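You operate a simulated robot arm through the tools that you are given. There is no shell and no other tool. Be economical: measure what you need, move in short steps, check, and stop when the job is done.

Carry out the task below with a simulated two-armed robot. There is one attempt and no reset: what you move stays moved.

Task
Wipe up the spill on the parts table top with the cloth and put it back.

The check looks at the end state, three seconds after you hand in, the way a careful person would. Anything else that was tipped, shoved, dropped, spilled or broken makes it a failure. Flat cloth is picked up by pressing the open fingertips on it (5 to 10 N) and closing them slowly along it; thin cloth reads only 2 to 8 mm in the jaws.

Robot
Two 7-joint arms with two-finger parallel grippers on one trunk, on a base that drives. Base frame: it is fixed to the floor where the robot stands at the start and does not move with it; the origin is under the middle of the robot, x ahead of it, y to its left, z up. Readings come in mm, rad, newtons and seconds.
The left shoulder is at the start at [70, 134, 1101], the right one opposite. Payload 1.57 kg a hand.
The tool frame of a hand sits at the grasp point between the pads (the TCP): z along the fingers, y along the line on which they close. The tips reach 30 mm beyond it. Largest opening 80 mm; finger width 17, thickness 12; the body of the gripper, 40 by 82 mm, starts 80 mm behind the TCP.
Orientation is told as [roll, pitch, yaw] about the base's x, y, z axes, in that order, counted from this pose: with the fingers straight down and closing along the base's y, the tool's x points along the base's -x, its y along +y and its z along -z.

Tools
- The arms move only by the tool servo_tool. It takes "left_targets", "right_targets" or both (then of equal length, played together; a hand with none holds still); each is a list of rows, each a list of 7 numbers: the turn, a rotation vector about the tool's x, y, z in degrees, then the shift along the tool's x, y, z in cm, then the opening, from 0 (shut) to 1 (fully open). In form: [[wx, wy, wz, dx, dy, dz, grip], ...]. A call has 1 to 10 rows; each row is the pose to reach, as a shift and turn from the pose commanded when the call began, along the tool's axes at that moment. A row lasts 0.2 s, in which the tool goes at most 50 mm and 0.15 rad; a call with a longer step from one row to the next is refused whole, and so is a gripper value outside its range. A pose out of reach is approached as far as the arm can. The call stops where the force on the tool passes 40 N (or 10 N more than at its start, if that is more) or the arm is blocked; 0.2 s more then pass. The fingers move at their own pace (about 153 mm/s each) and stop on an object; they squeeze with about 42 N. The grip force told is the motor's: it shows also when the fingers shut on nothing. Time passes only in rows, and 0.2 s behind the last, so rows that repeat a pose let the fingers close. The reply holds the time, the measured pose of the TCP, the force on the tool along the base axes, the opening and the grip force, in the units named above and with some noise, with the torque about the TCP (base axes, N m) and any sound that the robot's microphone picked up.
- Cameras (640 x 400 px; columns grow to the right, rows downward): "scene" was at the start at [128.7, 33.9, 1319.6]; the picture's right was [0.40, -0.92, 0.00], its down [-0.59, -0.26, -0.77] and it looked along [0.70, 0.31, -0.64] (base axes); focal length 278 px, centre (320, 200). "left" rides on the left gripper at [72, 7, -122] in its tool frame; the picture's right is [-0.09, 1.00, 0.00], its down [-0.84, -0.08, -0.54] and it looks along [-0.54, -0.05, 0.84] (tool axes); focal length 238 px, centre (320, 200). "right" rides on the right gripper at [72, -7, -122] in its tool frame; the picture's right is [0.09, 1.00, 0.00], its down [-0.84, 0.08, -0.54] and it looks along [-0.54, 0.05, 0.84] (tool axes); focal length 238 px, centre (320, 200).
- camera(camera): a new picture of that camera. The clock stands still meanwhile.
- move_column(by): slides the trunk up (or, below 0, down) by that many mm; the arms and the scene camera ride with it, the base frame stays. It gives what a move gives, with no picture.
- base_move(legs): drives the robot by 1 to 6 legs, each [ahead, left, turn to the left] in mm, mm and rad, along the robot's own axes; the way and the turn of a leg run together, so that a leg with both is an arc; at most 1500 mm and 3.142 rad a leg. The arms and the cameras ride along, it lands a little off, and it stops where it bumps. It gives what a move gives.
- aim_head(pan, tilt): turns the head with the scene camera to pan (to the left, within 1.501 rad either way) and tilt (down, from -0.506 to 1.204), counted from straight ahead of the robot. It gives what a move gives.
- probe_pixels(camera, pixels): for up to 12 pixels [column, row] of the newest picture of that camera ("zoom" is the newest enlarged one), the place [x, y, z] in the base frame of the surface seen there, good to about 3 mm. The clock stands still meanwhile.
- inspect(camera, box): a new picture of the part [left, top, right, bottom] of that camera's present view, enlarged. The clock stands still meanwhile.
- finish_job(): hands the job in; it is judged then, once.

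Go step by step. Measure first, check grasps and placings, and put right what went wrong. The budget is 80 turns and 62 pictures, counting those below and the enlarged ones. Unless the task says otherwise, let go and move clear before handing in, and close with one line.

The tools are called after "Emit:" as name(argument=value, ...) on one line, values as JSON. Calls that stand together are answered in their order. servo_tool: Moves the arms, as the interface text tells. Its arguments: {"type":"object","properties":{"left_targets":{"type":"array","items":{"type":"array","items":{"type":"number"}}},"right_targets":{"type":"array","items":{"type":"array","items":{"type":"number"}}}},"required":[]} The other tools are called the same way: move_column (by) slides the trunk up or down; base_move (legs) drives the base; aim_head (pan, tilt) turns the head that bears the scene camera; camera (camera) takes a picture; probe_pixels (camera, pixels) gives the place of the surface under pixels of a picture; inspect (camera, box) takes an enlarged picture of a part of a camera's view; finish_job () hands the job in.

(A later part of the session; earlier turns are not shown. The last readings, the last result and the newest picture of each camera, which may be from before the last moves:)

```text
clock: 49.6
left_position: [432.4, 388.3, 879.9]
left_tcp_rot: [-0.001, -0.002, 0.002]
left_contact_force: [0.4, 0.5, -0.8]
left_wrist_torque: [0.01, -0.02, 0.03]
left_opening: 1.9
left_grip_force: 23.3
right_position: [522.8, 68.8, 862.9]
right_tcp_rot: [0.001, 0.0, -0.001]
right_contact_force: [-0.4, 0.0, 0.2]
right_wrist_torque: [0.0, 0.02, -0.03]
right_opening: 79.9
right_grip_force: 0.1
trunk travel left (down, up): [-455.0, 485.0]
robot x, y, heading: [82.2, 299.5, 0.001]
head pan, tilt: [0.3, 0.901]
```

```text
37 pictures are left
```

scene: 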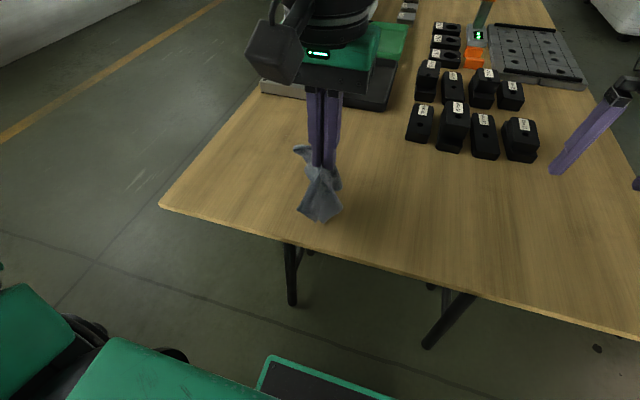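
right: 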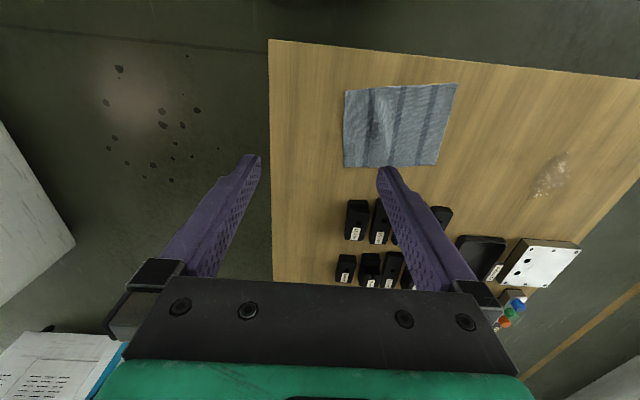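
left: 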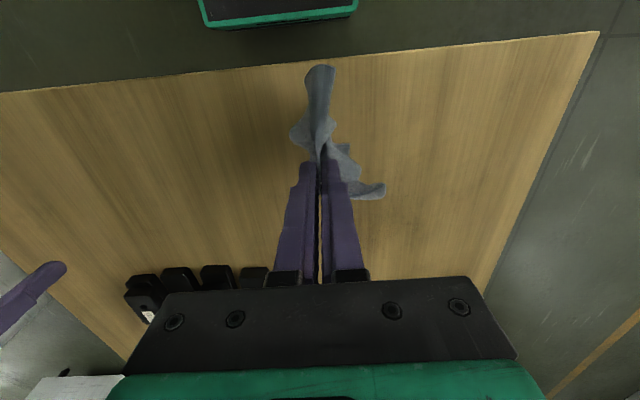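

The table looks clean in both views. I'll zoom on the spill zone in each.

Emit:
inspect(camera="scene", box=[190, 90, 390, 215])

Emit:
inspect(camera="left", box=[310, 100, 530, 290])

```text
3.20 times, centred on (290, 152) of scene
```

zoom: 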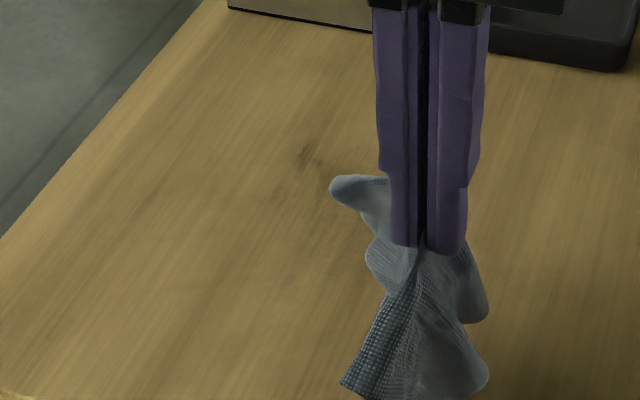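

```text
2.11 times, centred on (420, 195) of left
```

zoom: 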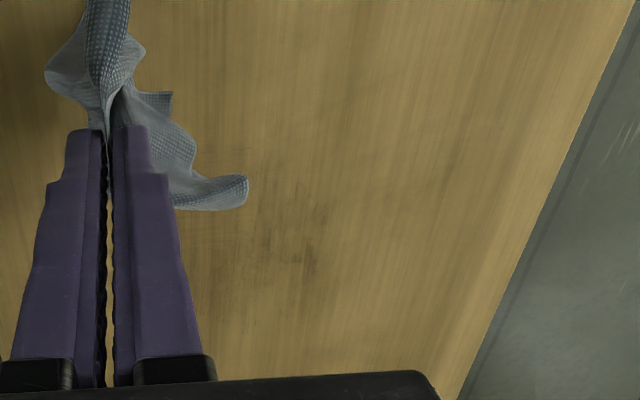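

Faint residue remains at left-zoom (305,262), (265,240) and (225,270). Locating it.

Emit:
probe_pixels(camera="zoom", pixels=[[305, 262], [265, 240], [225, 270], [260, 205], [320, 215], [300, 295], [205, 320], [240, 330], [325, 265]])

```text
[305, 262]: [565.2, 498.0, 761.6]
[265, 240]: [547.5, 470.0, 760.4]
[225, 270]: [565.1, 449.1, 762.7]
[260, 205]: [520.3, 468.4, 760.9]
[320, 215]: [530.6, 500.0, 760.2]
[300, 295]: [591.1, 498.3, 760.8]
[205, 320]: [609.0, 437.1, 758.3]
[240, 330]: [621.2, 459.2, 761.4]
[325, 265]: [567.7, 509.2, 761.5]
```

Residue lies within x 515–600, y 435–505. I'll go back and rub crosswise lines along y over it, firmly.

Emit:
servo_tool(left_targets=[[0, 0, 0, -3, 4, 0, 0], [0, 0, 0, -6, 8, 0, 0], [0, 0, 0, -8.2, 12.2, 0, 0], [0, 0, 0, -8.2, 12.2, 4, 0], [0, 0, 0, -8.2, 12.2, 7.5, 0], [0, 0, 0, -8.2, 12.2, 8.5, 0], [0, 0, 0, -8.2, 12.2, 8.95, 0], [0, 0, 0, -8.2, 12.2, 8.95, 0]])

```text
clock: 51.4
left_position: [514.4, 509.9, 792.6]
left_tcp_rot: [0.0, -0.009, 0.002]
left_contact_force: [0.0, 1.6, 24.6]
left_wrist_torque: [0.22, 0.0, 0.0]
left_opening: 2.0
left_grip_force: 23.7
right_position: [520.6, 67.3, 864.0]
right_tcp_rot: [0.003, -0.001, 0.0]
right_contact_force: [-0.3, -0.8, 0.9]
right_wrist_torque: [0.0, -0.02, 0.0]
right_opening: 80.0
right_grip_force: 0.2
trunk travel left (down, up): [-455.0, 485.0]
robot x, y, heading: [80.6, 296.4, 0.002]
head pan, tilt: [0.3, 0.901]
```

Emit:
servo_tool(left_targets=[[0, 0, 0, 0, -2.8, -0.03, 0], [0, 0, 0, 0, -5.6, -0.03, 0], [0, 0, 0, 0, -8.5, -0.03, 0], [0, 0, 0, -1, -8.5, -0.03, 0], [0, 0, 0, -1, -5.6, -0.03, 0], [0, 0, 0, -1, -2.8, -0.03, 0], [0, 0, 0, -1, 0, -0.03, 0], [0, 0, 0, -2, 0, -0.03, 0]])

Emit:
servo_tool(left_targets=[[0, 0, 0, 0, -2.8, 0, 0], [0, 0, 0, 0, -5.6, 0, 0], [0, 0, 0, 0, -8.5, 0, 0], [0, 0, 0, -1, -8.5, 0, 0], [0, 0, 0, -1, -5.6, 0, 0], [0, 0, 0, -1, -2.8, 0, 0], [0, 0, 0, -1, 0, 0, 0], [0, 0, 0, -2, 0, 0, 0]])

Emit:
servo_tool(left_targets=[[0, 0, 0, 0, -2.8, 0, 0], [0, 0, 0, 0, -5.6, 0, 0], [0, 0, 0, 0, -8.5, 0, 0], [0, 0, 0, -1, -8.5, 0, 0], [0, 0, 0, -1, -5.6, 0, 0], [0, 0, 0, -1, -2.8, 0, 0], [0, 0, 0, -1, 0, 0, 0], [0, 0, 0, -2, 0, 0, 0]])

Emit:
servo_tool(left_targets=[[0, 0, 0, 0, -2.8, 0, 0], [0, 0, 0, 0, -5.6, 0, 0], [0, 0, 0, 0, -8, 0, 0], [0, 0, 0, -1, -8, 0, 0], [0, 0, 0, -1, -5.6, 0, 0], [0, 0, 0, -1, -2.8, 0, 0], [0, 0, 0, -1, 0, 0, 0]])

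```text
clock: 53.2
left_position: [530.1, 510.8, 792.9]
left_tcp_rot: [0.004, -0.006, 0.002]
left_contact_force: [-8.3, -1.3, 28.8]
left_wrist_torque: [0.1, 0.36, 0.05]
left_opening: 1.9
left_grip_force: 23.7
right_position: [518.6, 67.0, 864.4]
right_tcp_rot: [0.002, -0.005, 0.001]
right_contact_force: [1.0, 0.0, 0.2]
right_wrist_torque: [-0.05, 0.04, 0.02]
right_opening: 80.2
right_grip_force: 0.2
trunk travel left (down, up): [-455.0, 485.0]
robot x, y, heading: [78.4, 299.4, 0.005]
head pan, tilt: [0.3, 0.901]
```

```text
clock: 53.8
left_position: [536.1, 460.4, 793.6]
left_tcp_rot: [0.001, -0.014, 0.004]
left_contact_force: [-4.8, -0.5, 19.6]
left_wrist_torque: [0.12, 0.2, 0.05]
left_opening: 2.0
left_grip_force: 23.3
right_position: [521.7, 67.6, 861.7]
right_tcp_rot: [0.002, -0.001, 0.002]
right_contact_force: [0.1, 0.7, -0.2]
right_wrist_torque: [-0.02, 0.04, 0.01]
right_opening: 80.2
right_grip_force: 0.0
trunk travel left (down, up): [-455.0, 485.0]
robot x, y, heading: [78.4, 300.1, 0.001]
head pan, tilt: [0.3, 0.901]
stopped in row 3 (left hand): the force on the tool passed its limit (the readings are from after the stop); the commanded pose is now the measured one
```

```text
clock: 55.6
left_position: [553.3, 463.3, 792.6]
left_tcp_rot: [0.004, -0.013, 0.004]
left_contact_force: [-7.8, -1.3, 28.5]
left_wrist_torque: [0.03, 0.37, 0.06]
left_opening: 1.8
left_grip_force: 24.0
left hand out of reach, approached as far as the arm can: row 4
right_position: [517.7, 67.4, 863.2]
right_tcp_rot: [0.001, -0.006, 0.002]
right_contact_force: [0.5, -0.7, 0.5]
right_wrist_torque: [0.01, 0.01, 0.01]
right_opening: 80.0
right_grip_force: 0.1
trunk travel left (down, up): [-455.0, 485.0]
robot x, y, heading: [78.9, 296.5, 0.003]
head pan, tilt: [0.3, 0.901]
```

```text
clock: 57.2
left_position: [563.7, 460.4, 793.9]
left_tcp_rot: [0.001, -0.012, 0.001]
left_contact_force: [0.1, -7.0, 25.1]
left_wrist_torque: [-0.13, 0.06, -0.01]
left_opening: 1.9
left_grip_force: 23.3
left hand out of reach, approached as far as the arm can: row 3, 4
right_position: [521.0, 67.3, 862.8]
right_tcp_rot: [0.001, -0.003, 0.001]
right_contact_force: [-0.4, -0.3, 0.8]
right_wrist_torque: [0.0, 0.02, -0.01]
right_opening: 79.9
right_grip_force: 0.0
trunk travel left (down, up): [-455.0, 485.0]
robot x, y, heading: [79.8, 297.5, 0.004]
head pan, tilt: [0.3, 0.901]
```

One stroke stopped on the force limit, so the later rows ran only over y≈380–460 there. I'll ease off 1 mm and cover x 540–598, y 440–510 from here.

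Emit:
servo_tool(left_targets=[[0, 0, 0, 2, 2.5, -0.08, 0], [0, 0, 0, 2, 5, -0.08, 0], [0, 0, 0, 1, 5, -0.08, 0], [0, 0, 0, 1, 2.5, -0.08, 0], [0, 0, 0, 1, 0, -0.08, 0], [0, 0, 0, 0, 0, -0.08, 0], [0, 0, 0, 0, 2.5, -0.08, 0], [0, 0, 0, 0, 5, -0.08, 0]])

Emit:
servo_tool(left_targets=[[0, 0, 0, -1, 0, 0, 0], [0, 0, 0, -1, -2.5, 0, 0], [0, 0, 0, -1, -5, 0, 0], [0, 0, 0, -2, -5, 0, 0], [0, 0, 0, -2, -2.5, 0, 0], [0, 0, 0, -2, 0, 0, 0], [0, 0, 0, -3, 0, 0, 0], [0, 0, 0, -3, -2.5, 0, 0], [0, 0, 0, -3, -5, 0, 0]])

Emit:
servo_tool(left_targets=[[0, 0, 0, 3, 0, -3, 0], [0, 0, 0, 6, -1, -6, 0], [0, 0, 0, 9, -3, -9, 0], [0, 0, 0, 12, -6, -9, 0], [0, 0, 0, 15, -8, -9, 0], [0, 0, 0, 17, -8, -9, 0], [0, 0, 0, 17, -8, -9, 0]])

Emit:
inspect(camera="scene", box=[190, 90, 390, 215])

Emit:
inspect(camera="left", box=[310, 100, 530, 290])

```text
clock: 59.0
left_position: [565.0, 511.6, 792.5]
left_tcp_rot: [0.003, -0.013, 0.001]
left_contact_force: [-0.7, -5.9, 21.6]
left_wrist_torque: [-0.1, 0.07, 0.01]
left_opening: 1.9
left_grip_force: 23.0
right_position: [520.2, 67.5, 863.4]
right_tcp_rot: [0.0, -0.003, 0.001]
right_contact_force: [-0.4, 0.1, 0.6]
right_wrist_torque: [-0.01, -0.01, 0.01]
right_opening: 79.9
right_grip_force: 0.1
trunk travel left (down, up): [-455.0, 485.0]
robot x, y, heading: [78.9, 300.9, 0.004]
head pan, tilt: [0.3, 0.901]
```

```text
clock: 61.0
left_position: [594.9, 464.3, 792.8]
left_tcp_rot: [0.003, -0.01, 0.005]
left_contact_force: [0.3, 5.9, 21.7]
left_wrist_torque: [0.27, 0.07, -0.01]
left_opening: 1.7
left_grip_force: 23.6
right_position: [520.8, 69.7, 863.3]
right_tcp_rot: [-0.002, -0.004, 0.001]
right_contact_force: [-0.5, -0.7, -0.7]
right_wrist_torque: [-0.02, -0.02, 0.0]
right_opening: 80.0
right_grip_force: 0.0
trunk travel left (down, up): [-455.0, 485.0]
robot x, y, heading: [80.0, 300.3, 0.002]
head pan, tilt: [0.3, 0.901]
```

```text
clock: 62.6
left_position: [424.6, 382.2, 877.8]
left_tcp_rot: [0.002, -0.007, 0.005]
left_contact_force: [0.2, 0.1, -0.9]
left_wrist_torque: [0.02, -0.02, -0.01]
left_opening: 1.9
left_grip_force: 23.9
right_position: [522.4, 69.0, 860.7]
right_tcp_rot: [-0.001, 0.0, 0.001]
right_contact_force: [0.1, -0.3, -0.9]
right_wrist_torque: [-0.01, -0.02, -0.01]
right_opening: 79.9
right_grip_force: 0.0
trunk travel left (down, up): [-455.0, 485.0]
robot x, y, heading: [79.0, 300.8, -0.002]
head pan, tilt: [0.3, 0.901]
```

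```text
3.20 times, centred on (290, 152) of scene
```

zoom: 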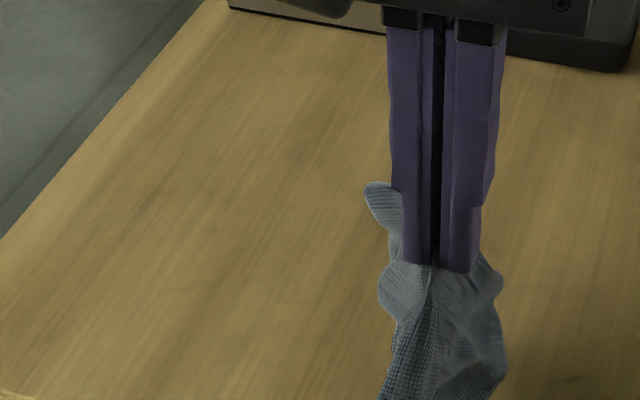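

```text
2.11 times, centred on (420, 195) of left
```

zoom: 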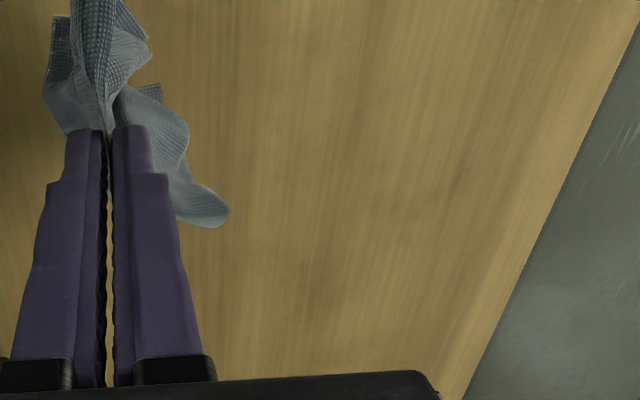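

Spill zone looks clean now. I'll carry the cloth back by driving right 300 mm, which also gives an unobstructed view of the wiped area.

Emit:
base_move(legs=[[0, -300, 0]])

Emit:
aim_head(pan=0.6, tilt=0.85)

Emit:
camera(camera="scene")

```text
clock: 64.7
left_position: [426.2, 81.8, 879.7]
left_tcp_rot: [0.001, -0.009, 0.004]
left_contact_force: [1.4, -0.8, -0.2]
left_wrist_torque: [0.0, 0.01, 0.0]
left_opening: 1.9
left_grip_force: 23.6
right_position: [523.9, -231.2, 862.1]
right_tcp_rot: [0.001, 0.002, 0.001]
right_contact_force: [0.5, 0.0, 0.5]
right_wrist_torque: [0.02, -0.05, 0.0]
right_opening: 79.8
right_grip_force: 0.1
trunk travel left (down, up): [-455.0, 485.0]
robot x, y, heading: [74.4, -0.8, -0.003]
head pan, tilt: [0.3, 0.901]
```

```text
clock: 65.5
left_position: [426.6, 83.0, 879.6]
left_tcp_rot: [0.0, -0.007, 0.004]
left_contact_force: [-0.1, 0.6, -0.8]
left_wrist_torque: [-0.03, 0.01, 0.02]
left_opening: 1.8
left_grip_force: 23.4
right_position: [524.3, -232.0, 861.9]
right_tcp_rot: [0.0, -0.001, 0.003]
right_contact_force: [0.3, -0.4, 0.0]
right_wrist_torque: [-0.01, 0.02, 0.01]
right_opening: 79.8
right_grip_force: 0.0
trunk travel left (down, up): [-455.0, 485.0]
robot x, y, heading: [78.3, 1.0, 0.006]
head pan, tilt: [0.6, 0.85]
```

```text
32 pictures are left
```

scene: 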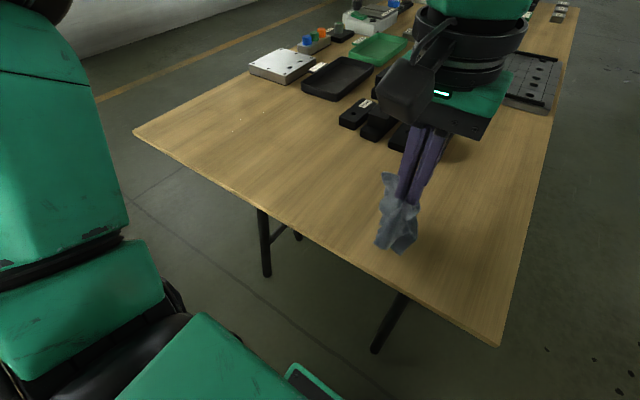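

Emit:
inspect(camera="scene", box=[180, 70, 380, 195])

```text
3.20 times, centred on (280, 132) of scene
```

zoom: 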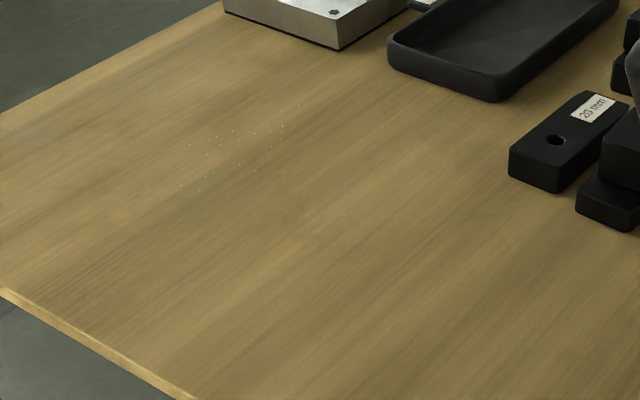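

Dark film is gone, but tiny glints remain at zoom (180–300,100–190), perhaps droplets. Locating them.

Emit:
probe_pixels(camera="zoom", pixels=[[300, 104], [268, 130], [235, 132], [210, 138], [190, 145], [181, 187], [198, 190], [240, 165], [284, 172], [255, 171]])

Emit:
inspect(camera="scene", box=[220, 95, 290, 140])

```text
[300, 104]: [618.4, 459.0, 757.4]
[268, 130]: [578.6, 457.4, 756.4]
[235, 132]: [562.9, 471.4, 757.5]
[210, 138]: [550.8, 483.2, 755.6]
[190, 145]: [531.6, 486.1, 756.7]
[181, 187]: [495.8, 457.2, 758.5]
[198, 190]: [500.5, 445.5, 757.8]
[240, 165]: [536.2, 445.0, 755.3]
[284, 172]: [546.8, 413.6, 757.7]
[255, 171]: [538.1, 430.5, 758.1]
```

```text
8.89 times, centred on (255, 118) of scene
```

zoom: 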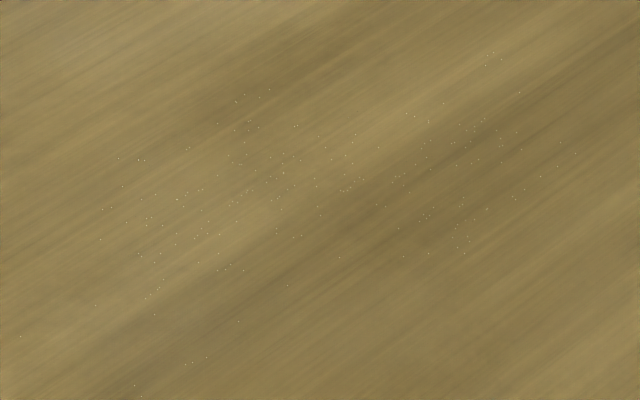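

The glints suggest a thin leftover film over x 495–620, y 413–486. I'll make one more full pass: drive back left 260 mm with the cloth lifted.

Emit:
base_move(legs=[[0, 260, 0]])

Emit:
servo_tool(left_targets=[[0, 0, 0, -2, 4, 0, 0], [0, 0, 0, -4, 8, 0, 0], [0, 0, 0, -6.5, 12, 0, 0], [0, 0, 0, -6.5, 15.5, 2, 0], [0, 0, 0, -6.5, 15.5, 6, 0], [0, 0, 0, -6.5, 15.5, 8, 0], [0, 0, 0, -6.5, 15.5, 8.5, 0], [0, 0, 0, -6.5, 15.5, 8.7, 0], [0, 0, 0, -6.5, 15.5, 8.7, 0]])

```text
clock: 67.3
left_position: [425.6, 339.5, 879.1]
left_tcp_rot: [0.002, -0.008, 0.002]
left_contact_force: [0.0, 0.3, 0.1]
left_wrist_torque: [-0.02, 0.02, 0.01]
left_opening: 2.0
left_grip_force: 23.8
right_position: [522.2, 26.6, 861.6]
right_tcp_rot: [-0.001, 0.0, -0.001]
right_contact_force: [0.7, 0.3, -1.0]
right_wrist_torque: [-0.04, -0.03, 0.03]
right_opening: 80.1
right_grip_force: 0.1
trunk travel left (down, up): [-455.0, 485.0]
robot x, y, heading: [81.3, 258.2, -0.001]
head pan, tilt: [0.6, 0.85]
```

```text
clock: 69.3
left_position: [489.6, 493.7, 795.1]
left_tcp_rot: [0.001, -0.01, 0.003]
left_contact_force: [-0.4, 1.0, 16.8]
left_wrist_torque: [0.1, 0.05, -0.01]
left_opening: 2.1
left_grip_force: 23.6
right_position: [520.8, 25.7, 863.4]
right_tcp_rot: [0.002, -0.002, -0.002]
right_contact_force: [-0.1, -0.2, 0.8]
right_wrist_torque: [-0.02, 0.0, -0.02]
right_opening: 80.0
right_grip_force: 0.1
trunk travel left (down, up): [-455.0, 485.0]
robot x, y, heading: [76.3, 258.9, 0.003]
head pan, tilt: [0.6, 0.85]
```

Emit:
servo_tool(left_targets=[[0, 0, 0, 0, -2.8, -0.03, 0], [0, 0, 0, 0, -5.6, -0.03, 0], [0, 0, 0, 0, -8.4, -0.03, 0], [0, 0, 0, -1, -8.4, -0.03, 0], [0, 0, 0, -1, -5.6, -0.03, 0], [0, 0, 0, -1, -2.8, -0.03, 0], [0, 0, 0, -1, 0, -0.03, 0], [0, 0, 0, -2, 0, -0.03, 0]])

Emit:
servo_tool(left_targets=[[0, 0, 0, 0, -2.8, 0, 0], [0, 0, 0, 0, -5.6, 0, 0], [0, 0, 0, 0, -8.4, 0, 0], [0, 0, 0, -1, -8.4, 0, 0], [0, 0, 0, -1, -5.6, 0, 0], [0, 0, 0, -1, -2.8, 0, 0], [0, 0, 0, -1, 0, 0, 0], [0, 0, 0, -2, 0, 0, 0]])

Emit:
servo_tool(left_targets=[[0, 0, 0, 0, -2.8, 0, 0], [0, 0, 0, 0, -5.6, 0, 0], [0, 0, 0, 0, -8.4, 0, 0], [0, 0, 0, -1, -8.4, 0, 0], [0, 0, 0, -1, -5.6, 0, 0], [0, 0, 0, -1, -2.8, 0, 0], [0, 0, 0, -1, 0, 0, 0], [0, 0, 0, -2, 0, 0, 0]])

```text
clock: 71.2
left_position: [510.3, 495.7, 793.7]
left_tcp_rot: [0.003, -0.007, 0.003]
left_contact_force: [-1.5, 0.2, 6.1]
left_wrist_torque: [0.06, 0.08, 0.03]
left_opening: 2.0
left_grip_force: 23.2
right_position: [522.6, 25.0, 862.7]
right_tcp_rot: [0.002, 0.0, 0.001]
right_contact_force: [0.6, -0.1, -1.0]
right_wrist_torque: [0.02, 0.01, -0.02]
right_opening: 80.0
right_grip_force: 0.0
trunk travel left (down, up): [-455.0, 485.0]
robot x, y, heading: [81.2, 255.9, 0.0]
head pan, tilt: [0.6, 0.85]
```

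```text
clock: 73.0
left_position: [531.6, 494.8, 793.6]
left_tcp_rot: [0.004, -0.006, 0.001]
left_contact_force: [-0.9, -0.7, 1.3]
left_wrist_torque: [-0.01, 0.04, 0.01]
left_opening: 2.1
left_grip_force: 23.8
right_position: [523.3, 25.5, 860.7]
right_tcp_rot: [0.002, 0.001, 0.001]
right_contact_force: [0.9, 0.3, -0.3]
right_wrist_torque: [0.01, 0.01, -0.01]
right_opening: 79.9
right_grip_force: 0.1
trunk travel left (down, up): [-455.0, 485.0]
robot x, y, heading: [80.5, 258.8, 0.002]
head pan, tilt: [0.6, 0.85]
```

```text
clock: 74.8
left_position: [553.0, 494.9, 793.4]
left_tcp_rot: [0.003, -0.008, 0.001]
left_contact_force: [-0.1, 0.3, 1.7]
left_wrist_torque: [0.0, 0.03, 0.03]
left_opening: 2.1
left_grip_force: 23.5
right_position: [524.0, 25.2, 861.4]
right_tcp_rot: [0.003, 0.001, 0.001]
right_contact_force: [-0.8, 0.2, -0.8]
right_wrist_torque: [0.01, 0.05, 0.03]
right_opening: 79.9
right_grip_force: 0.1
trunk travel left (down, up): [-455.0, 485.0]
robot x, y, heading: [77.7, 258.7, -0.003]
head pan, tilt: [0.6, 0.85]
```

Pressure fell to about 1.5 N, so I'll go 2 mm lower for the far half, then come back over the middle.

Emit:
servo_tool(left_targets=[[0, 0, 0, 0, -2.8, 0.2, 0], [0, 0, 0, 0, -5.6, 0.2, 0], [0, 0, 0, 0, -8.4, 0.2, 0], [0, 0, 0, -1, -8.4, 0.2, 0], [0, 0, 0, -1, -5.6, 0.2, 0], [0, 0, 0, -1, -2.8, 0.2, 0], [0, 0, 0, -1, 0, 0.2, 0], [0, 0, 0, -2, 0, 0.2, 0]])

Emit:
servo_tool(left_targets=[[0, 0, 0, 0, -2.8, 0.05, 0], [0, 0, 0, 0, -5.6, 0.05, 0], [0, 0, 0, 0, -8, 0.05, 0], [0, 0, 0, -1, -8, 0.05, 0], [0, 0, 0, -1, -5.6, 0.05, 0], [0, 0, 0, -1, -2.8, 0.05, 0], [0, 0, 0, -1, 0, 0.05, 0], [0, 0, 0, -2, 0, 0.05, 0]])

Emit:
servo_tool(left_targets=[[0, 0, 0, 0, -2.8, 0.05, 0], [0, 0, 0, 0, -5.6, 0.05, 0], [0, 0, 0, -1, -5.6, 0.05, 0], [0, 0, 0, -1, -2.8, 0.05, 0], [0, 0, 0, -1, 0, 0.05, 0]])

```text
clock: 76.5
left_position: [568.5, 495.3, 791.5]
left_tcp_rot: [0.004, -0.008, 0.002]
left_contact_force: [-5.5, 0.4, 17.1]
left_wrist_torque: [0.09, 0.29, 0.01]
left_opening: 1.9
left_grip_force: 23.6
right_position: [520.8, 25.1, 863.9]
right_tcp_rot: [0.001, -0.004, -0.001]
right_contact_force: [0.8, 0.2, 0.5]
right_wrist_torque: [-0.03, 0.0, -0.02]
right_opening: 79.9
right_grip_force: 0.1
trunk travel left (down, up): [-455.0, 485.0]
robot x, y, heading: [77.9, 256.1, -0.002]
head pan, tilt: [0.6, 0.85]
```

```text
clock: 78.3
left_position: [590.3, 495.6, 792.3]
left_tcp_rot: [0.004, -0.007, 0.004]
left_contact_force: [-3.2, 0.3, 10.7]
left_wrist_torque: [0.06, 0.16, 0.02]
left_opening: 2.1
left_grip_force: 23.7
right_position: [521.7, 26.6, 862.1]
right_tcp_rot: [0.0, -0.002, 0.0]
right_contact_force: [-0.2, -0.2, 0.5]
right_wrist_torque: [-0.03, 0.03, -0.05]
right_opening: 79.8
right_grip_force: 0.1
trunk travel left (down, up): [-455.0, 485.0]
robot x, y, heading: [78.8, 255.8, 0.0]
head pan, tilt: [0.6, 0.85]
```

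```text
clock: 79.5
left_position: [600.7, 492.7, 791.8]
left_tcp_rot: [0.002, -0.01, 0.0]
left_contact_force: [0.4, -4.7, 15.9]
left_wrist_torque: [-0.09, 0.09, 0.06]
left_opening: 2.1
left_grip_force: 23.7
right_position: [521.6, 25.2, 863.5]
right_tcp_rot: [0.001, -0.001, -0.002]
right_contact_force: [0.1, 0.8, -0.5]
right_wrist_torque: [-0.01, 0.02, -0.03]
right_opening: 79.9
right_grip_force: 0.0
trunk travel left (down, up): [-455.0, 485.0]
robot x, y, heading: [76.0, 258.0, 0.004]
head pan, tilt: [0.6, 0.85]
```

Good pressure now. Next, crosswise strokes along x over the full patch.

Emit:
servo_tool(left_targets=[[0, 0, 0, 3, 0, 0, 0], [0, 0, 0, 6, 0, 0, 0], [0, 0, 0, 9, 0, 0, 0], [0, 0, 0, 11.5, 0, 0, 0], [0, 0, 0, 11.5, -1.2, 0, 0], [0, 0, 0, 9, -1.2, 0, 0], [0, 0, 0, 6, -1.2, 0, 0], [0, 0, 0, 3, -1.2, 0, 0], [0, 0, 0, 0, -1.2, 0, 0], [0, 0, 0, 0, -2.4, 0, 0]])

Emit:
servo_tool(left_targets=[[0, 0, 0, 3, 0, 0, 0], [0, 0, 0, 6, 0, 0, 0], [0, 0, 0, 9, 0, 0, 0], [0, 0, 0, 11.5, 0, 0, 0], [0, 0, 0, 11.5, -1.2, 0, 0], [0, 0, 0, 9, -1.2, 0, 0], [0, 0, 0, 6, -1.2, 0, 0], [0, 0, 0, 3, -1.2, 0, 0], [0, 0, 0, 0, -1.2, 0, 0], [0, 0, 0, 0, -2.4, 0, 0]])

Emit:
servo_tool(left_targets=[[0, 0, 0, 3, 0, 0, 0], [0, 0, 0, 6, 0, 0, 0], [0, 0, 0, 9, 0, 0, 0], [0, 0, 0, 11.5, 0, 0, 0], [0, 0, 0, 11.5, -1.2, 0, 0], [0, 0, 0, 9, -1.2, 0, 0], [0, 0, 0, 6, -1.2, 0, 0], [0, 0, 0, 3, -1.2, 0, 0], [0, 0, 0, 1, -1.2, 0, 0], [0, 0, 0, 1, -2.4, 0, 0]])

Emit:
servo_tool(left_targets=[[0, 0, 0, 3, 0, 0, 0], [0, 0, 0, 6, 0, 0, 0], [0, 0, 0, 9, 0, 0, 0], [0, 0, 0, 11, 0, 0, 0], [0, 0, 0, 12, 0, -3, 0], [0, 0, 0, 14, -2, -7, 0], [0, 0, 0, 16, -3, -9, 0], [0, 0, 0, 16, -3, -9, 0]])

```text
clock: 81.8
left_position: [599.9, 471.6, 793.5]
left_tcp_rot: [0.001, -0.01, 0.002]
left_contact_force: [0.0, 4.8, 15.4]
left_wrist_torque: [0.19, 0.08, 0.0]
left_opening: 1.9
left_grip_force: 23.5
right_position: [521.9, 26.3, 862.9]
right_tcp_rot: [0.001, -0.004, 0.001]
right_contact_force: [-0.5, -1.0, -0.5]
right_wrist_torque: [0.0, 0.01, 0.01]
right_opening: 79.9
right_grip_force: 0.0
trunk travel left (down, up): [-455.0, 485.0]
robot x, y, heading: [80.1, 258.6, 0.005]
head pan, tilt: [0.6, 0.85]
```

```text
clock: 84.0
left_position: [600.6, 446.9, 792.4]
left_tcp_rot: [0.002, -0.01, 0.003]
left_contact_force: [-0.9, 5.8, 15.8]
left_wrist_torque: [0.21, 0.1, 0.01]
left_opening: 1.9
left_grip_force: 23.4
right_position: [521.1, 26.1, 862.6]
right_tcp_rot: [0.001, -0.003, 0.001]
right_contact_force: [0.3, 0.6, -0.3]
right_wrist_torque: [-0.01, -0.02, -0.03]
right_opening: 79.8
right_grip_force: 0.0
trunk travel left (down, up): [-455.0, 485.0]
robot x, y, heading: [80.0, 258.5, -0.003]
head pan, tilt: [0.6, 0.85]
```

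```text
clock: 86.2
left_position: [589.7, 424.6, 793.9]
left_tcp_rot: [0.002, -0.011, 0.004]
left_contact_force: [-0.3, 4.9, 20.5]
left_wrist_torque: [0.22, 0.1, 0.0]
left_opening: 1.9
left_grip_force: 23.8
right_position: [521.2, 26.9, 863.3]
right_tcp_rot: [-0.001, -0.004, 0.0]
right_contact_force: [0.1, -0.2, 0.0]
right_wrist_torque: [0.01, 0.01, -0.01]
right_opening: 80.0
right_grip_force: 0.1
trunk travel left (down, up): [-455.0, 485.0]
robot x, y, heading: [78.8, 257.0, 0.002]
head pan, tilt: [0.6, 0.85]
```

```text
clock: 88.0
left_position: [430.9, 392.3, 880.8]
left_tcp_rot: [0.001, -0.006, 0.001]
left_contact_force: [-0.1, 0.2, 0.1]
left_wrist_torque: [0.02, -0.03, 0.04]
left_opening: 2.0
left_grip_force: 23.2
right_position: [523.4, 25.2, 862.2]
right_tcp_rot: [-0.001, 0.0, 0.0]
right_contact_force: [0.7, -0.3, 0.6]
right_wrist_torque: [0.02, -0.04, 0.0]
right_opening: 79.8
right_grip_force: 0.0
trunk travel left (down, up): [-455.0, 485.0]
robot x, y, heading: [78.9, 258.0, 0.003]
head pan, tilt: [0.6, 0.85]
```

Wiping pass done. I'll drive right 255 mm with the cloth lifted and check the patch from the same viewpoint.

Emit:
base_move(legs=[[0, -255, 0]])

Emit:
camera(camera="scene")

Emit:
inspect(camera="scene", box=[180, 70, 380, 195])

```text
clock: 89.8
left_position: [430.7, 139.5, 879.5]
left_tcp_rot: [0.002, -0.008, 0.001]
left_contact_force: [1.0, -0.1, -0.2]
left_wrist_torque: [-0.01, -0.03, -0.02]
left_opening: 1.8
left_grip_force: 23.8
right_position: [523.6, -228.1, 861.3]
right_tcp_rot: [0.0, 0.0, 0.0]
right_contact_force: [-0.2, -0.3, -0.4]
right_wrist_torque: [0.04, -0.01, -0.01]
right_opening: 80.0
right_grip_force: 0.1
trunk travel left (down, up): [-455.0, 485.0]
robot x, y, heading: [79.2, 5.0, 0.0]
head pan, tilt: [0.6, 0.85]
```

```text
29 pictures are left
```

scene: 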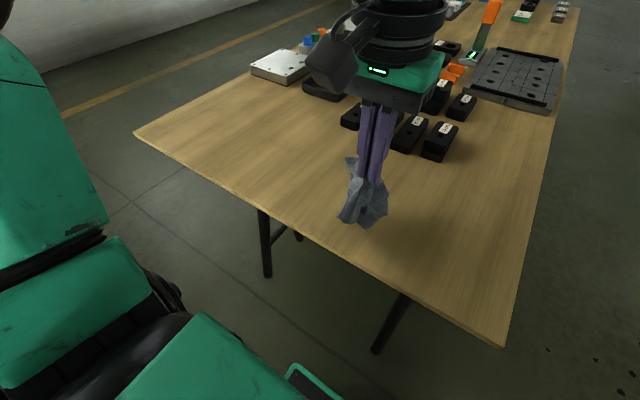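

```text
3.20 times, centred on (280, 132) of scene
```

zoom: 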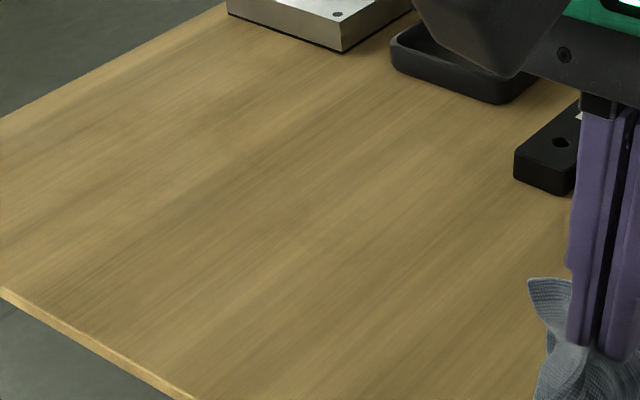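

The patch is clean, with no glints left. Next I'll set the cloth down at its home centre (479,138).

Emit:
servo_tool(left_targets=[[0, 0, 0, -2.4, 0, 0, 0], [0, 0, 0, -4.8, 0, 1, 0], [0, 0, 0, -4.8, 0, 4, 0], [0, 0, 0, -4.8, 0, 7, 0], [0, 0, 0, -4.8, 0, 8.5, 0], [0, 0, 0, -4.8, 0, 8.6, 0], [0, 0, 0, -4.8, 0, 8.6, 0]])

Emit:
camera(camera="left")

Emit:
inspect(camera="scene", box=[280, 120, 480, 260])

```text
clock: 91.4
left_position: [479.2, 140.1, 795.0]
left_tcp_rot: [0.002, -0.009, 0.001]
left_contact_force: [1.5, 1.4, 9.2]
left_wrist_torque: [0.06, 0.05, -0.03]
left_opening: 1.9
left_grip_force: 24.1
right_position: [523.9, -227.0, 863.8]
right_tcp_rot: [0.0, -0.002, 0.0]
right_contact_force: [0.6, 0.5, -1.1]
right_wrist_torque: [0.0, -0.02, 0.03]
right_opening: 80.0
right_grip_force: 0.0
trunk travel left (down, up): [-455.0, 485.0]
robot x, y, heading: [78.1, 2.3, -0.0]
head pan, tilt: [0.6, 0.85]
```

```text
27 pictures are left
```

left: 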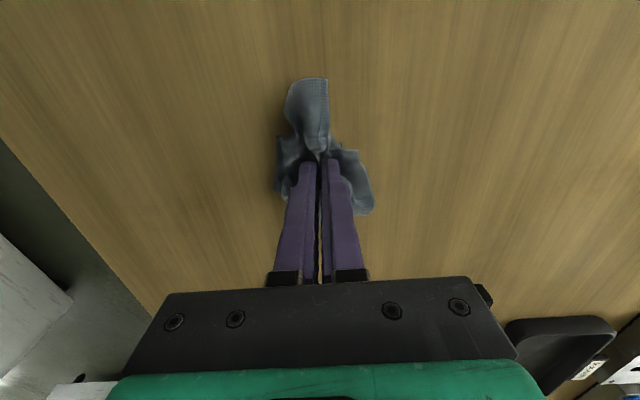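

```text
2.86 times, centred on (380, 190) of scene
```

zoom: 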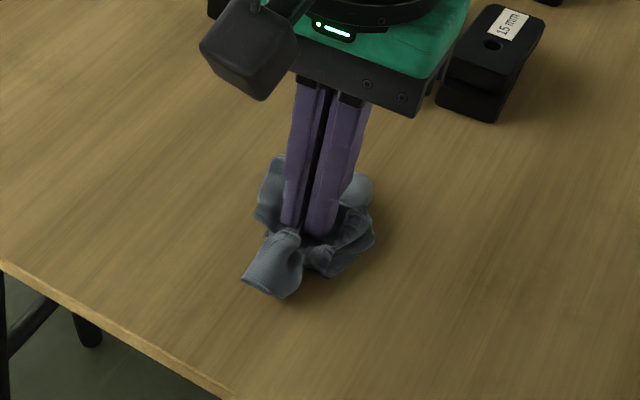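

It's home but bunched up. I'll open the jaws slowly under light pressure to spread it, then lift clear and look.

Emit:
servo_tool(left_targets=[[0, 0, 0, 0, 0, 0, 0.1], [0, 0, 0, 0, 0, 0, 0.25], [0, 0, 0, 0, 0, 0, 0.4], [0, 0, 0, 0, 0, 0, 0.6], [0, 0, 0, 0, 0, 0, 0.8], [0, 0, 0, 0, 0, 0, 1], [0, 0, 0, 0, 0, -2, 1], [0, 0, 0, 0, 0, -6, 1], [0, 0, 0, 3, 0, -10, 1], [0, 0, 0, 3, 0, -10, 1]])

Emit:
camera(camera="left")

Emit:
inspect(camera="scene", box=[280, 120, 480, 260])

```text
clock: 93.6
left_position: [450.3, 139.7, 895.5]
left_tcp_rot: [0.002, -0.005, -0.001]
left_contact_force: [0.0, 0.3, -1.7]
left_wrist_torque: [0.01, 0.04, -0.01]
left_opening: 80.1
left_grip_force: 0.1
right_position: [523.0, -228.2, 862.2]
right_tcp_rot: [-0.001, 0.002, 0.0]
right_contact_force: [0.3, -0.2, -0.5]
right_wrist_torque: [-0.01, 0.01, 0.02]
right_opening: 80.1
right_grip_force: 0.1
trunk travel left (down, up): [-455.0, 485.0]
robot x, y, heading: [77.2, 4.4, 0.004]
head pan, tilt: [0.6, 0.85]
```

```text
25 pictures are left
```

left: 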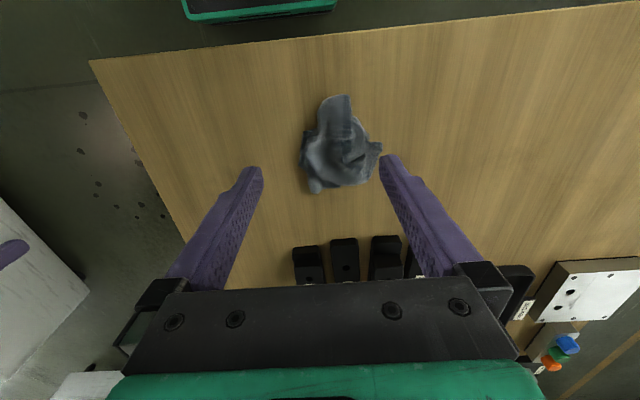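

```text
2.86 times, centred on (380, 190) of scene
```

zoom: 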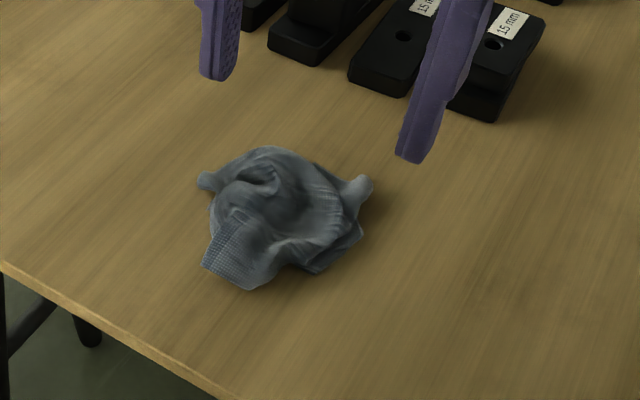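

It's released in a bundle. A free edge sticks out toward the robot at left-camera (335,105) and the right tip is at scene-zoom (362,187). I'll measure it.

Emit:
probe_pixels(camera="left", pixels=[[322, 99], [348, 98], [335, 110], [335, 125], [303, 140], [378, 150], [315, 188], [340, 155], [365, 180]])

Emit:
inspect(camera="left", box=[280, 80, 400, 200])

```text
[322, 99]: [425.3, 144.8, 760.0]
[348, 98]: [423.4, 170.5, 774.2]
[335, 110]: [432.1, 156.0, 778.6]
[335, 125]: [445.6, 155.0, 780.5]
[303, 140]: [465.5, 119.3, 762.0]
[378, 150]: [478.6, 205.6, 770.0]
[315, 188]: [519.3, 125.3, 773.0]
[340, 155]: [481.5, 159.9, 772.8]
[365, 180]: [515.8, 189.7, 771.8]
```

```text
3.33 times, centred on (340, 140) of left
```

zoom: 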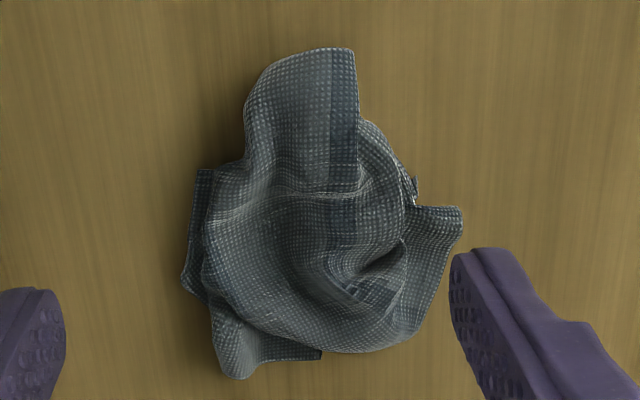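

A flap points to the robot (x 424–440, y 142–172, raised ~15 mm). I'll straddle it, pinch it, lift and re-lay the cloth by trailing it on the table.

Emit:
servo_tool(left_targets=[[0, 0, 0, 1.7, 1.7, 3, 0.75], [0, 0, 0, 1.7, 1.7, 6.5, 0.75], [0, 0, 0, 1.7, 1.7, 9, 0.75], [0, 0, 0, 1.7, 1.7, 10.1, 0.75], [0, 0, 0, 1.7, 1.7, 10.2, 0.5], [0, 0, 0, 1.7, 1.7, 10.2, 0.3], [0, 0, 0, 1.7, 1.7, 10.2, 0.15], [0, 0, 0, 1.7, 1.7, 10.2, 0], [0, 0, 0, 1.7, 1.7, 10.2, 0], [0, 0, 0, 1.7, 1.7, 10.2, 0]])

Emit:
servo_tool(left_targets=[[0, 0, 0, 0, 0, -4, 0], [0, 0, 0, 0, 0, -8, 0], [0, 0, 0, 0, 0, -12, 0], [0, 0, 0, 0, 0, -16, 0], [0, 0, 0, 0, 0, -16, 0], [0, 0, 0, 0, 0, -16, 0]])

Emit:
camera(camera="scene")

```text
clock: 95.8
left_position: [432.7, 157.5, 791.5]
left_tcp_rot: [0.001, -0.007, 0.001]
left_contact_force: [0.0, 0.3, 0.0]
left_wrist_torque: [0.02, 0.02, -0.01]
left_opening: 1.9
left_grip_force: 23.9
right_position: [522.7, -226.6, 862.2]
right_tcp_rot: [0.0, -0.002, 0.001]
right_contact_force: [0.2, -0.7, 0.0]
right_wrist_torque: [0.01, 0.0, -0.01]
right_opening: 79.7
right_grip_force: 0.2
trunk travel left (down, up): [-455.0, 485.0]
robot x, y, heading: [80.7, 2.8, 0.004]
head pan, tilt: [0.6, 0.85]
```

```text
clock: 97.2
left_position: [431.7, 156.9, 952.4]
left_tcp_rot: [0.002, -0.007, 0.001]
left_contact_force: [0.5, -0.7, -0.5]
left_wrist_torque: [0.0, -0.03, -0.03]
left_opening: 2.2
left_grip_force: 24.2
right_position: [523.3, -227.6, 862.4]
right_tcp_rot: [-0.001, 0.0, -0.001]
right_contact_force: [-0.2, 0.0, -0.2]
right_wrist_torque: [-0.02, 0.0, 0.01]
right_opening: 80.0
right_grip_force: 0.0
trunk travel left (down, up): [-455.0, 485.0]
robot x, y, heading: [79.9, 6.4, 0.004]
head pan, tilt: [0.6, 0.85]
```

```text
22 pictures are left
```

scene: 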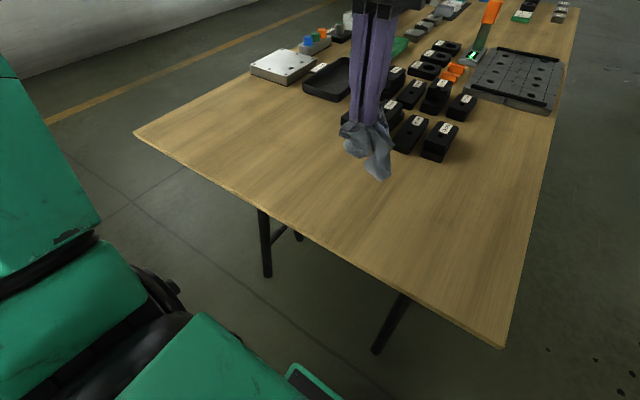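

The cloth is hanging from its edge. I'll lower it with the free end touching first at the far side, then draw back and down to lay it out.

Emit:
servo_tool(left_targets=[[0, 0, 0, -4, -1, 0, 0], [0, 0, 0, -8, -1.5, 2, 0], [0, 0, 0, -8.5, -1.5, 6, 0], [0, 0, 0, -8, -1.5, 8, 0], [0, 0, 0, -6.5, -1.5, 10, 0], [0, 0, 0, -4.5, -1.5, 12, 0], [0, 0, 0, -2.5, -1.5, 13.5, 0], [0, 0, 0, -0.5, -1.5, 14.5, 0], [0, 0, 0, 1.0, -1.5, 15.2, 0], [0, 0, 0, 2.5, -1.5, 15.6, 0]])

Emit:
camera(camera="left")

Emit:
inspect(camera="scene", box=[280, 120, 480, 260])

```text
clock: 99.4
left_position: [407.6, 142.2, 796.1]
left_tcp_rot: [0.003, -0.008, 0.002]
left_contact_force: [-0.2, -0.3, 0.9]
left_wrist_torque: [0.0, -0.04, -0.04]
left_opening: 2.5
left_grip_force: 23.9
right_position: [523.0, -226.9, 861.7]
right_tcp_rot: [-0.001, -0.001, -0.001]
right_contact_force: [0.0, -0.2, 1.0]
right_wrist_torque: [-0.01, 0.01, -0.02]
right_opening: 80.0
right_grip_force: 0.0
trunk travel left (down, up): [-455.0, 485.0]
robot x, y, heading: [79.2, 6.4, -0.001]
head pan, tilt: [0.6, 0.85]
```

```text
21 pictures are left
```

left: 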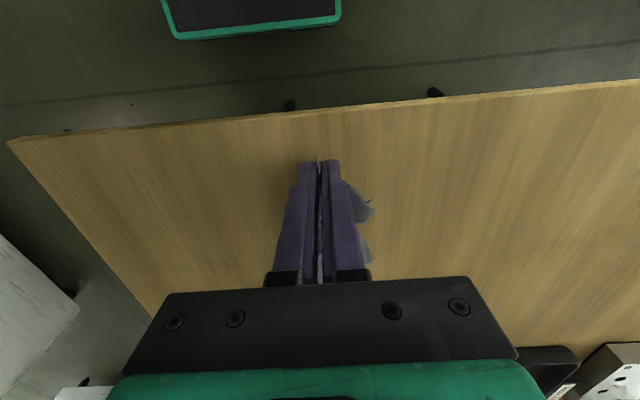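

```text
2.86 times, centred on (380, 190) of scene
```

zoom: 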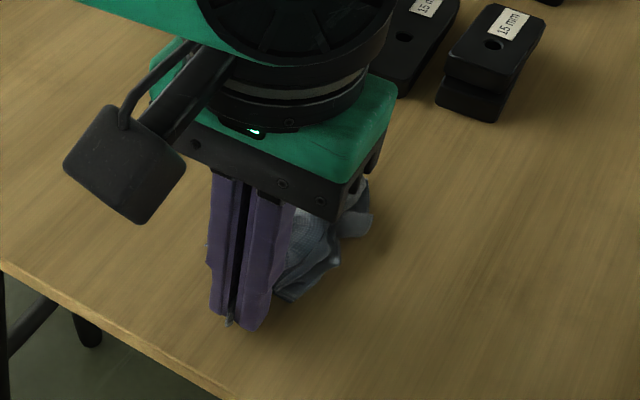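

It trails out forward from the tips. I'll release and back up to view it.

Emit:
servo_tool(left_targets=[[0, 0, 0, 0, 0, 0.3, 0], [0, 0, 0, 0, 0, 0.3, 0.2], [0, 0, 0, 0, 0, 0.3, 0.5], [0, 0, 0, 0, 0, 0.3, 0.8], [0, 0, 0, 0, 0, -2, 0.8], [0, 0, 0, 0, 0, -6, 0.8], [0, 0, 0, 0, 0, -10, 0.8], [0, 0, 0, -3, 0, -10, 0.8], [0, 0, 0, -3, 0, -10, 0.8]])

Emit:
inspect(camera="left", box=[220, 70, 420, 270])

Emit:
inspect(camera="scene", box=[280, 120, 480, 260])

```text
clock: 101.4
left_position: [437.1, 141.3, 895.3]
left_tcp_rot: [0.0, -0.006, 0.002]
left_contact_force: [0.1, -0.5, 0.5]
left_wrist_torque: [0.01, 0.0, 0.01]
left_opening: 64.1
left_grip_force: 0.1
right_position: [522.0, -226.5, 863.2]
right_tcp_rot: [-0.001, -0.002, 0.001]
right_contact_force: [0.3, -0.4, 0.2]
right_wrist_torque: [-0.05, -0.08, -0.02]
right_opening: 80.0
right_grip_force: 0.1
trunk travel left (down, up): [-455.0, 485.0]
robot x, y, heading: [80.0, 4.3, -0.005]
head pan, tilt: [0.6, 0.85]
```

```text
2.00 times, centred on (320, 170) of left
```

zoom: 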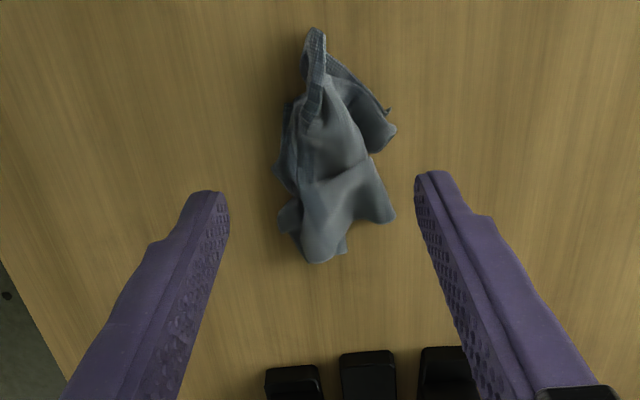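

```text
2.86 times, centred on (380, 190) of scene
```

zoom: 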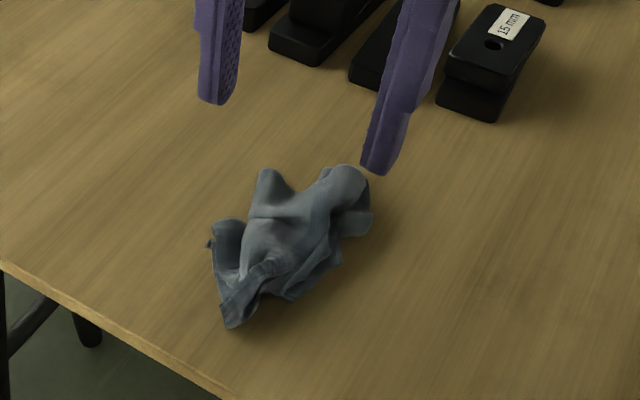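

It's elongated in x but gathered in y. I'll press closed tips on its middle and open the jaws slowly to spread it in y.

Emit:
servo_tool(left_targets=[[0, 0, 0, -1.8, 0.2, 3, 0], [0, 0, 0, -1.8, 0.2, 6, 0], [0, 0, 0, -1.8, 0.2, 9, 0], [0, 0, 0, -1.8, 0.2, 9.7, 0], [0, 0, 0, -1.8, 0.2, 10.0, 0], [0, 0, 0, -1.8, 0.2, 10.2, 0]])

```text
clock: 102.8
left_position: [454.9, 144.6, 794.2]
left_tcp_rot: [0.002, -0.007, 0.003]
left_contact_force: [0.4, -0.3, 1.2]
left_wrist_torque: [-0.02, 0.0, -0.02]
left_opening: 0.0
left_grip_force: 21.6
right_position: [522.8, -226.8, 862.6]
right_tcp_rot: [0.0, 0.001, -0.001]
right_contact_force: [0.6, 0.4, 0.0]
right_wrist_torque: [0.04, 0.01, -0.06]
right_opening: 80.0
right_grip_force: 0.0
trunk travel left (down, up): [-455.0, 485.0]
robot x, y, heading: [82.9, 2.0, -0.002]
head pan, tilt: [0.6, 0.85]
```

Emit:
servo_tool(left_targets=[[0, 0, 0, 0, 0, 0.2, 0], [0, 0, 0, 0, 0, 0.25, 0.15], [0, 0, 0, 0, 0, 0.25, 0.3], [0, 0, 0, 0, 0, 0.27, 0.45], [0, 0, 0, 0, 0, 0.27, 0.6], [0, 0, 0, 0, 0, 0.27, 0.8], [0, 0, 0, 0, 0, 0.27, 1], [0, 0, 0, 0, 0, 0.27, 1]])

Emit:
servo_tool(left_targets=[[0, 0, 0, 0, 0, -3, 1], [0, 0, 0, -2, 0, -5, 1], [0, 0, 0, -4, 0, -5, 0.5], [0, 0, 0, -4, 0, -5, 0], [0, 0, 0, -4, 0, -3, 0], [0, 0, 0, -4, 0, -0.5, 0], [0, 0, 0, -4, 0, 0.0, 0], [0, 0, 0, -4, 0, 0.1, 0]])

Emit:
inspect(camera="left", box=[200, 20, 440, 220])

```text
clock: 104.6
left_position: [454.4, 144.0, 791.0]
left_tcp_rot: [0.001, -0.008, 0.003]
left_contact_force: [1.0, 3.8, 15.6]
left_wrist_torque: [-0.65, 0.01, 0.02]
left_opening: 76.8
left_grip_force: 0.1
right_position: [521.4, -226.4, 863.2]
right_tcp_rot: [0.0, 0.0, -0.001]
right_contact_force: [-0.4, -0.3, 0.0]
right_wrist_torque: [0.0, -0.01, 0.0]
right_opening: 79.8
right_grip_force: 0.0
trunk travel left (down, up): [-455.0, 485.0]
robot x, y, heading: [84.1, 3.8, 0.001]
head pan, tilt: [0.6, 0.85]
```

```text
clock: 106.4
left_position: [494.1, 144.1, 791.2]
left_tcp_rot: [0.001, -0.013, -0.001]
left_contact_force: [-0.1, 3.9, 12.7]
left_wrist_torque: [0.09, 0.12, -0.01]
left_opening: 0.2
left_grip_force: 21.1
right_position: [521.8, -226.2, 862.9]
right_tcp_rot: [-0.001, -0.002, 0.002]
right_contact_force: [0.3, 0.4, 0.4]
right_wrist_torque: [-0.02, 0.02, -0.02]
right_opening: 79.9
right_grip_force: 0.2
trunk travel left (down, up): [-455.0, 485.0]
robot x, y, heading: [79.4, 4.5, -0.001]
head pan, tilt: [0.6, 0.85]
```

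```text
2.00 times, centred on (320, 120) of left
```

zoom: 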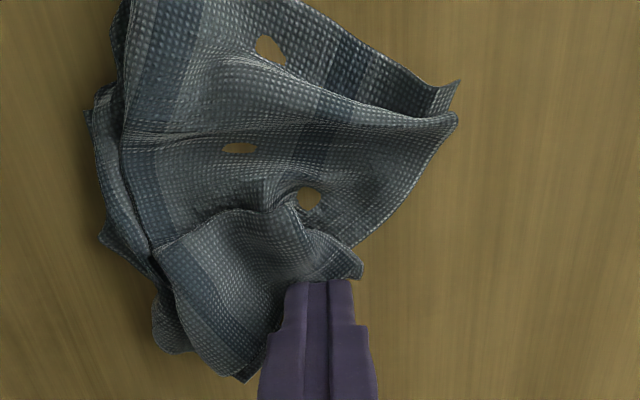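

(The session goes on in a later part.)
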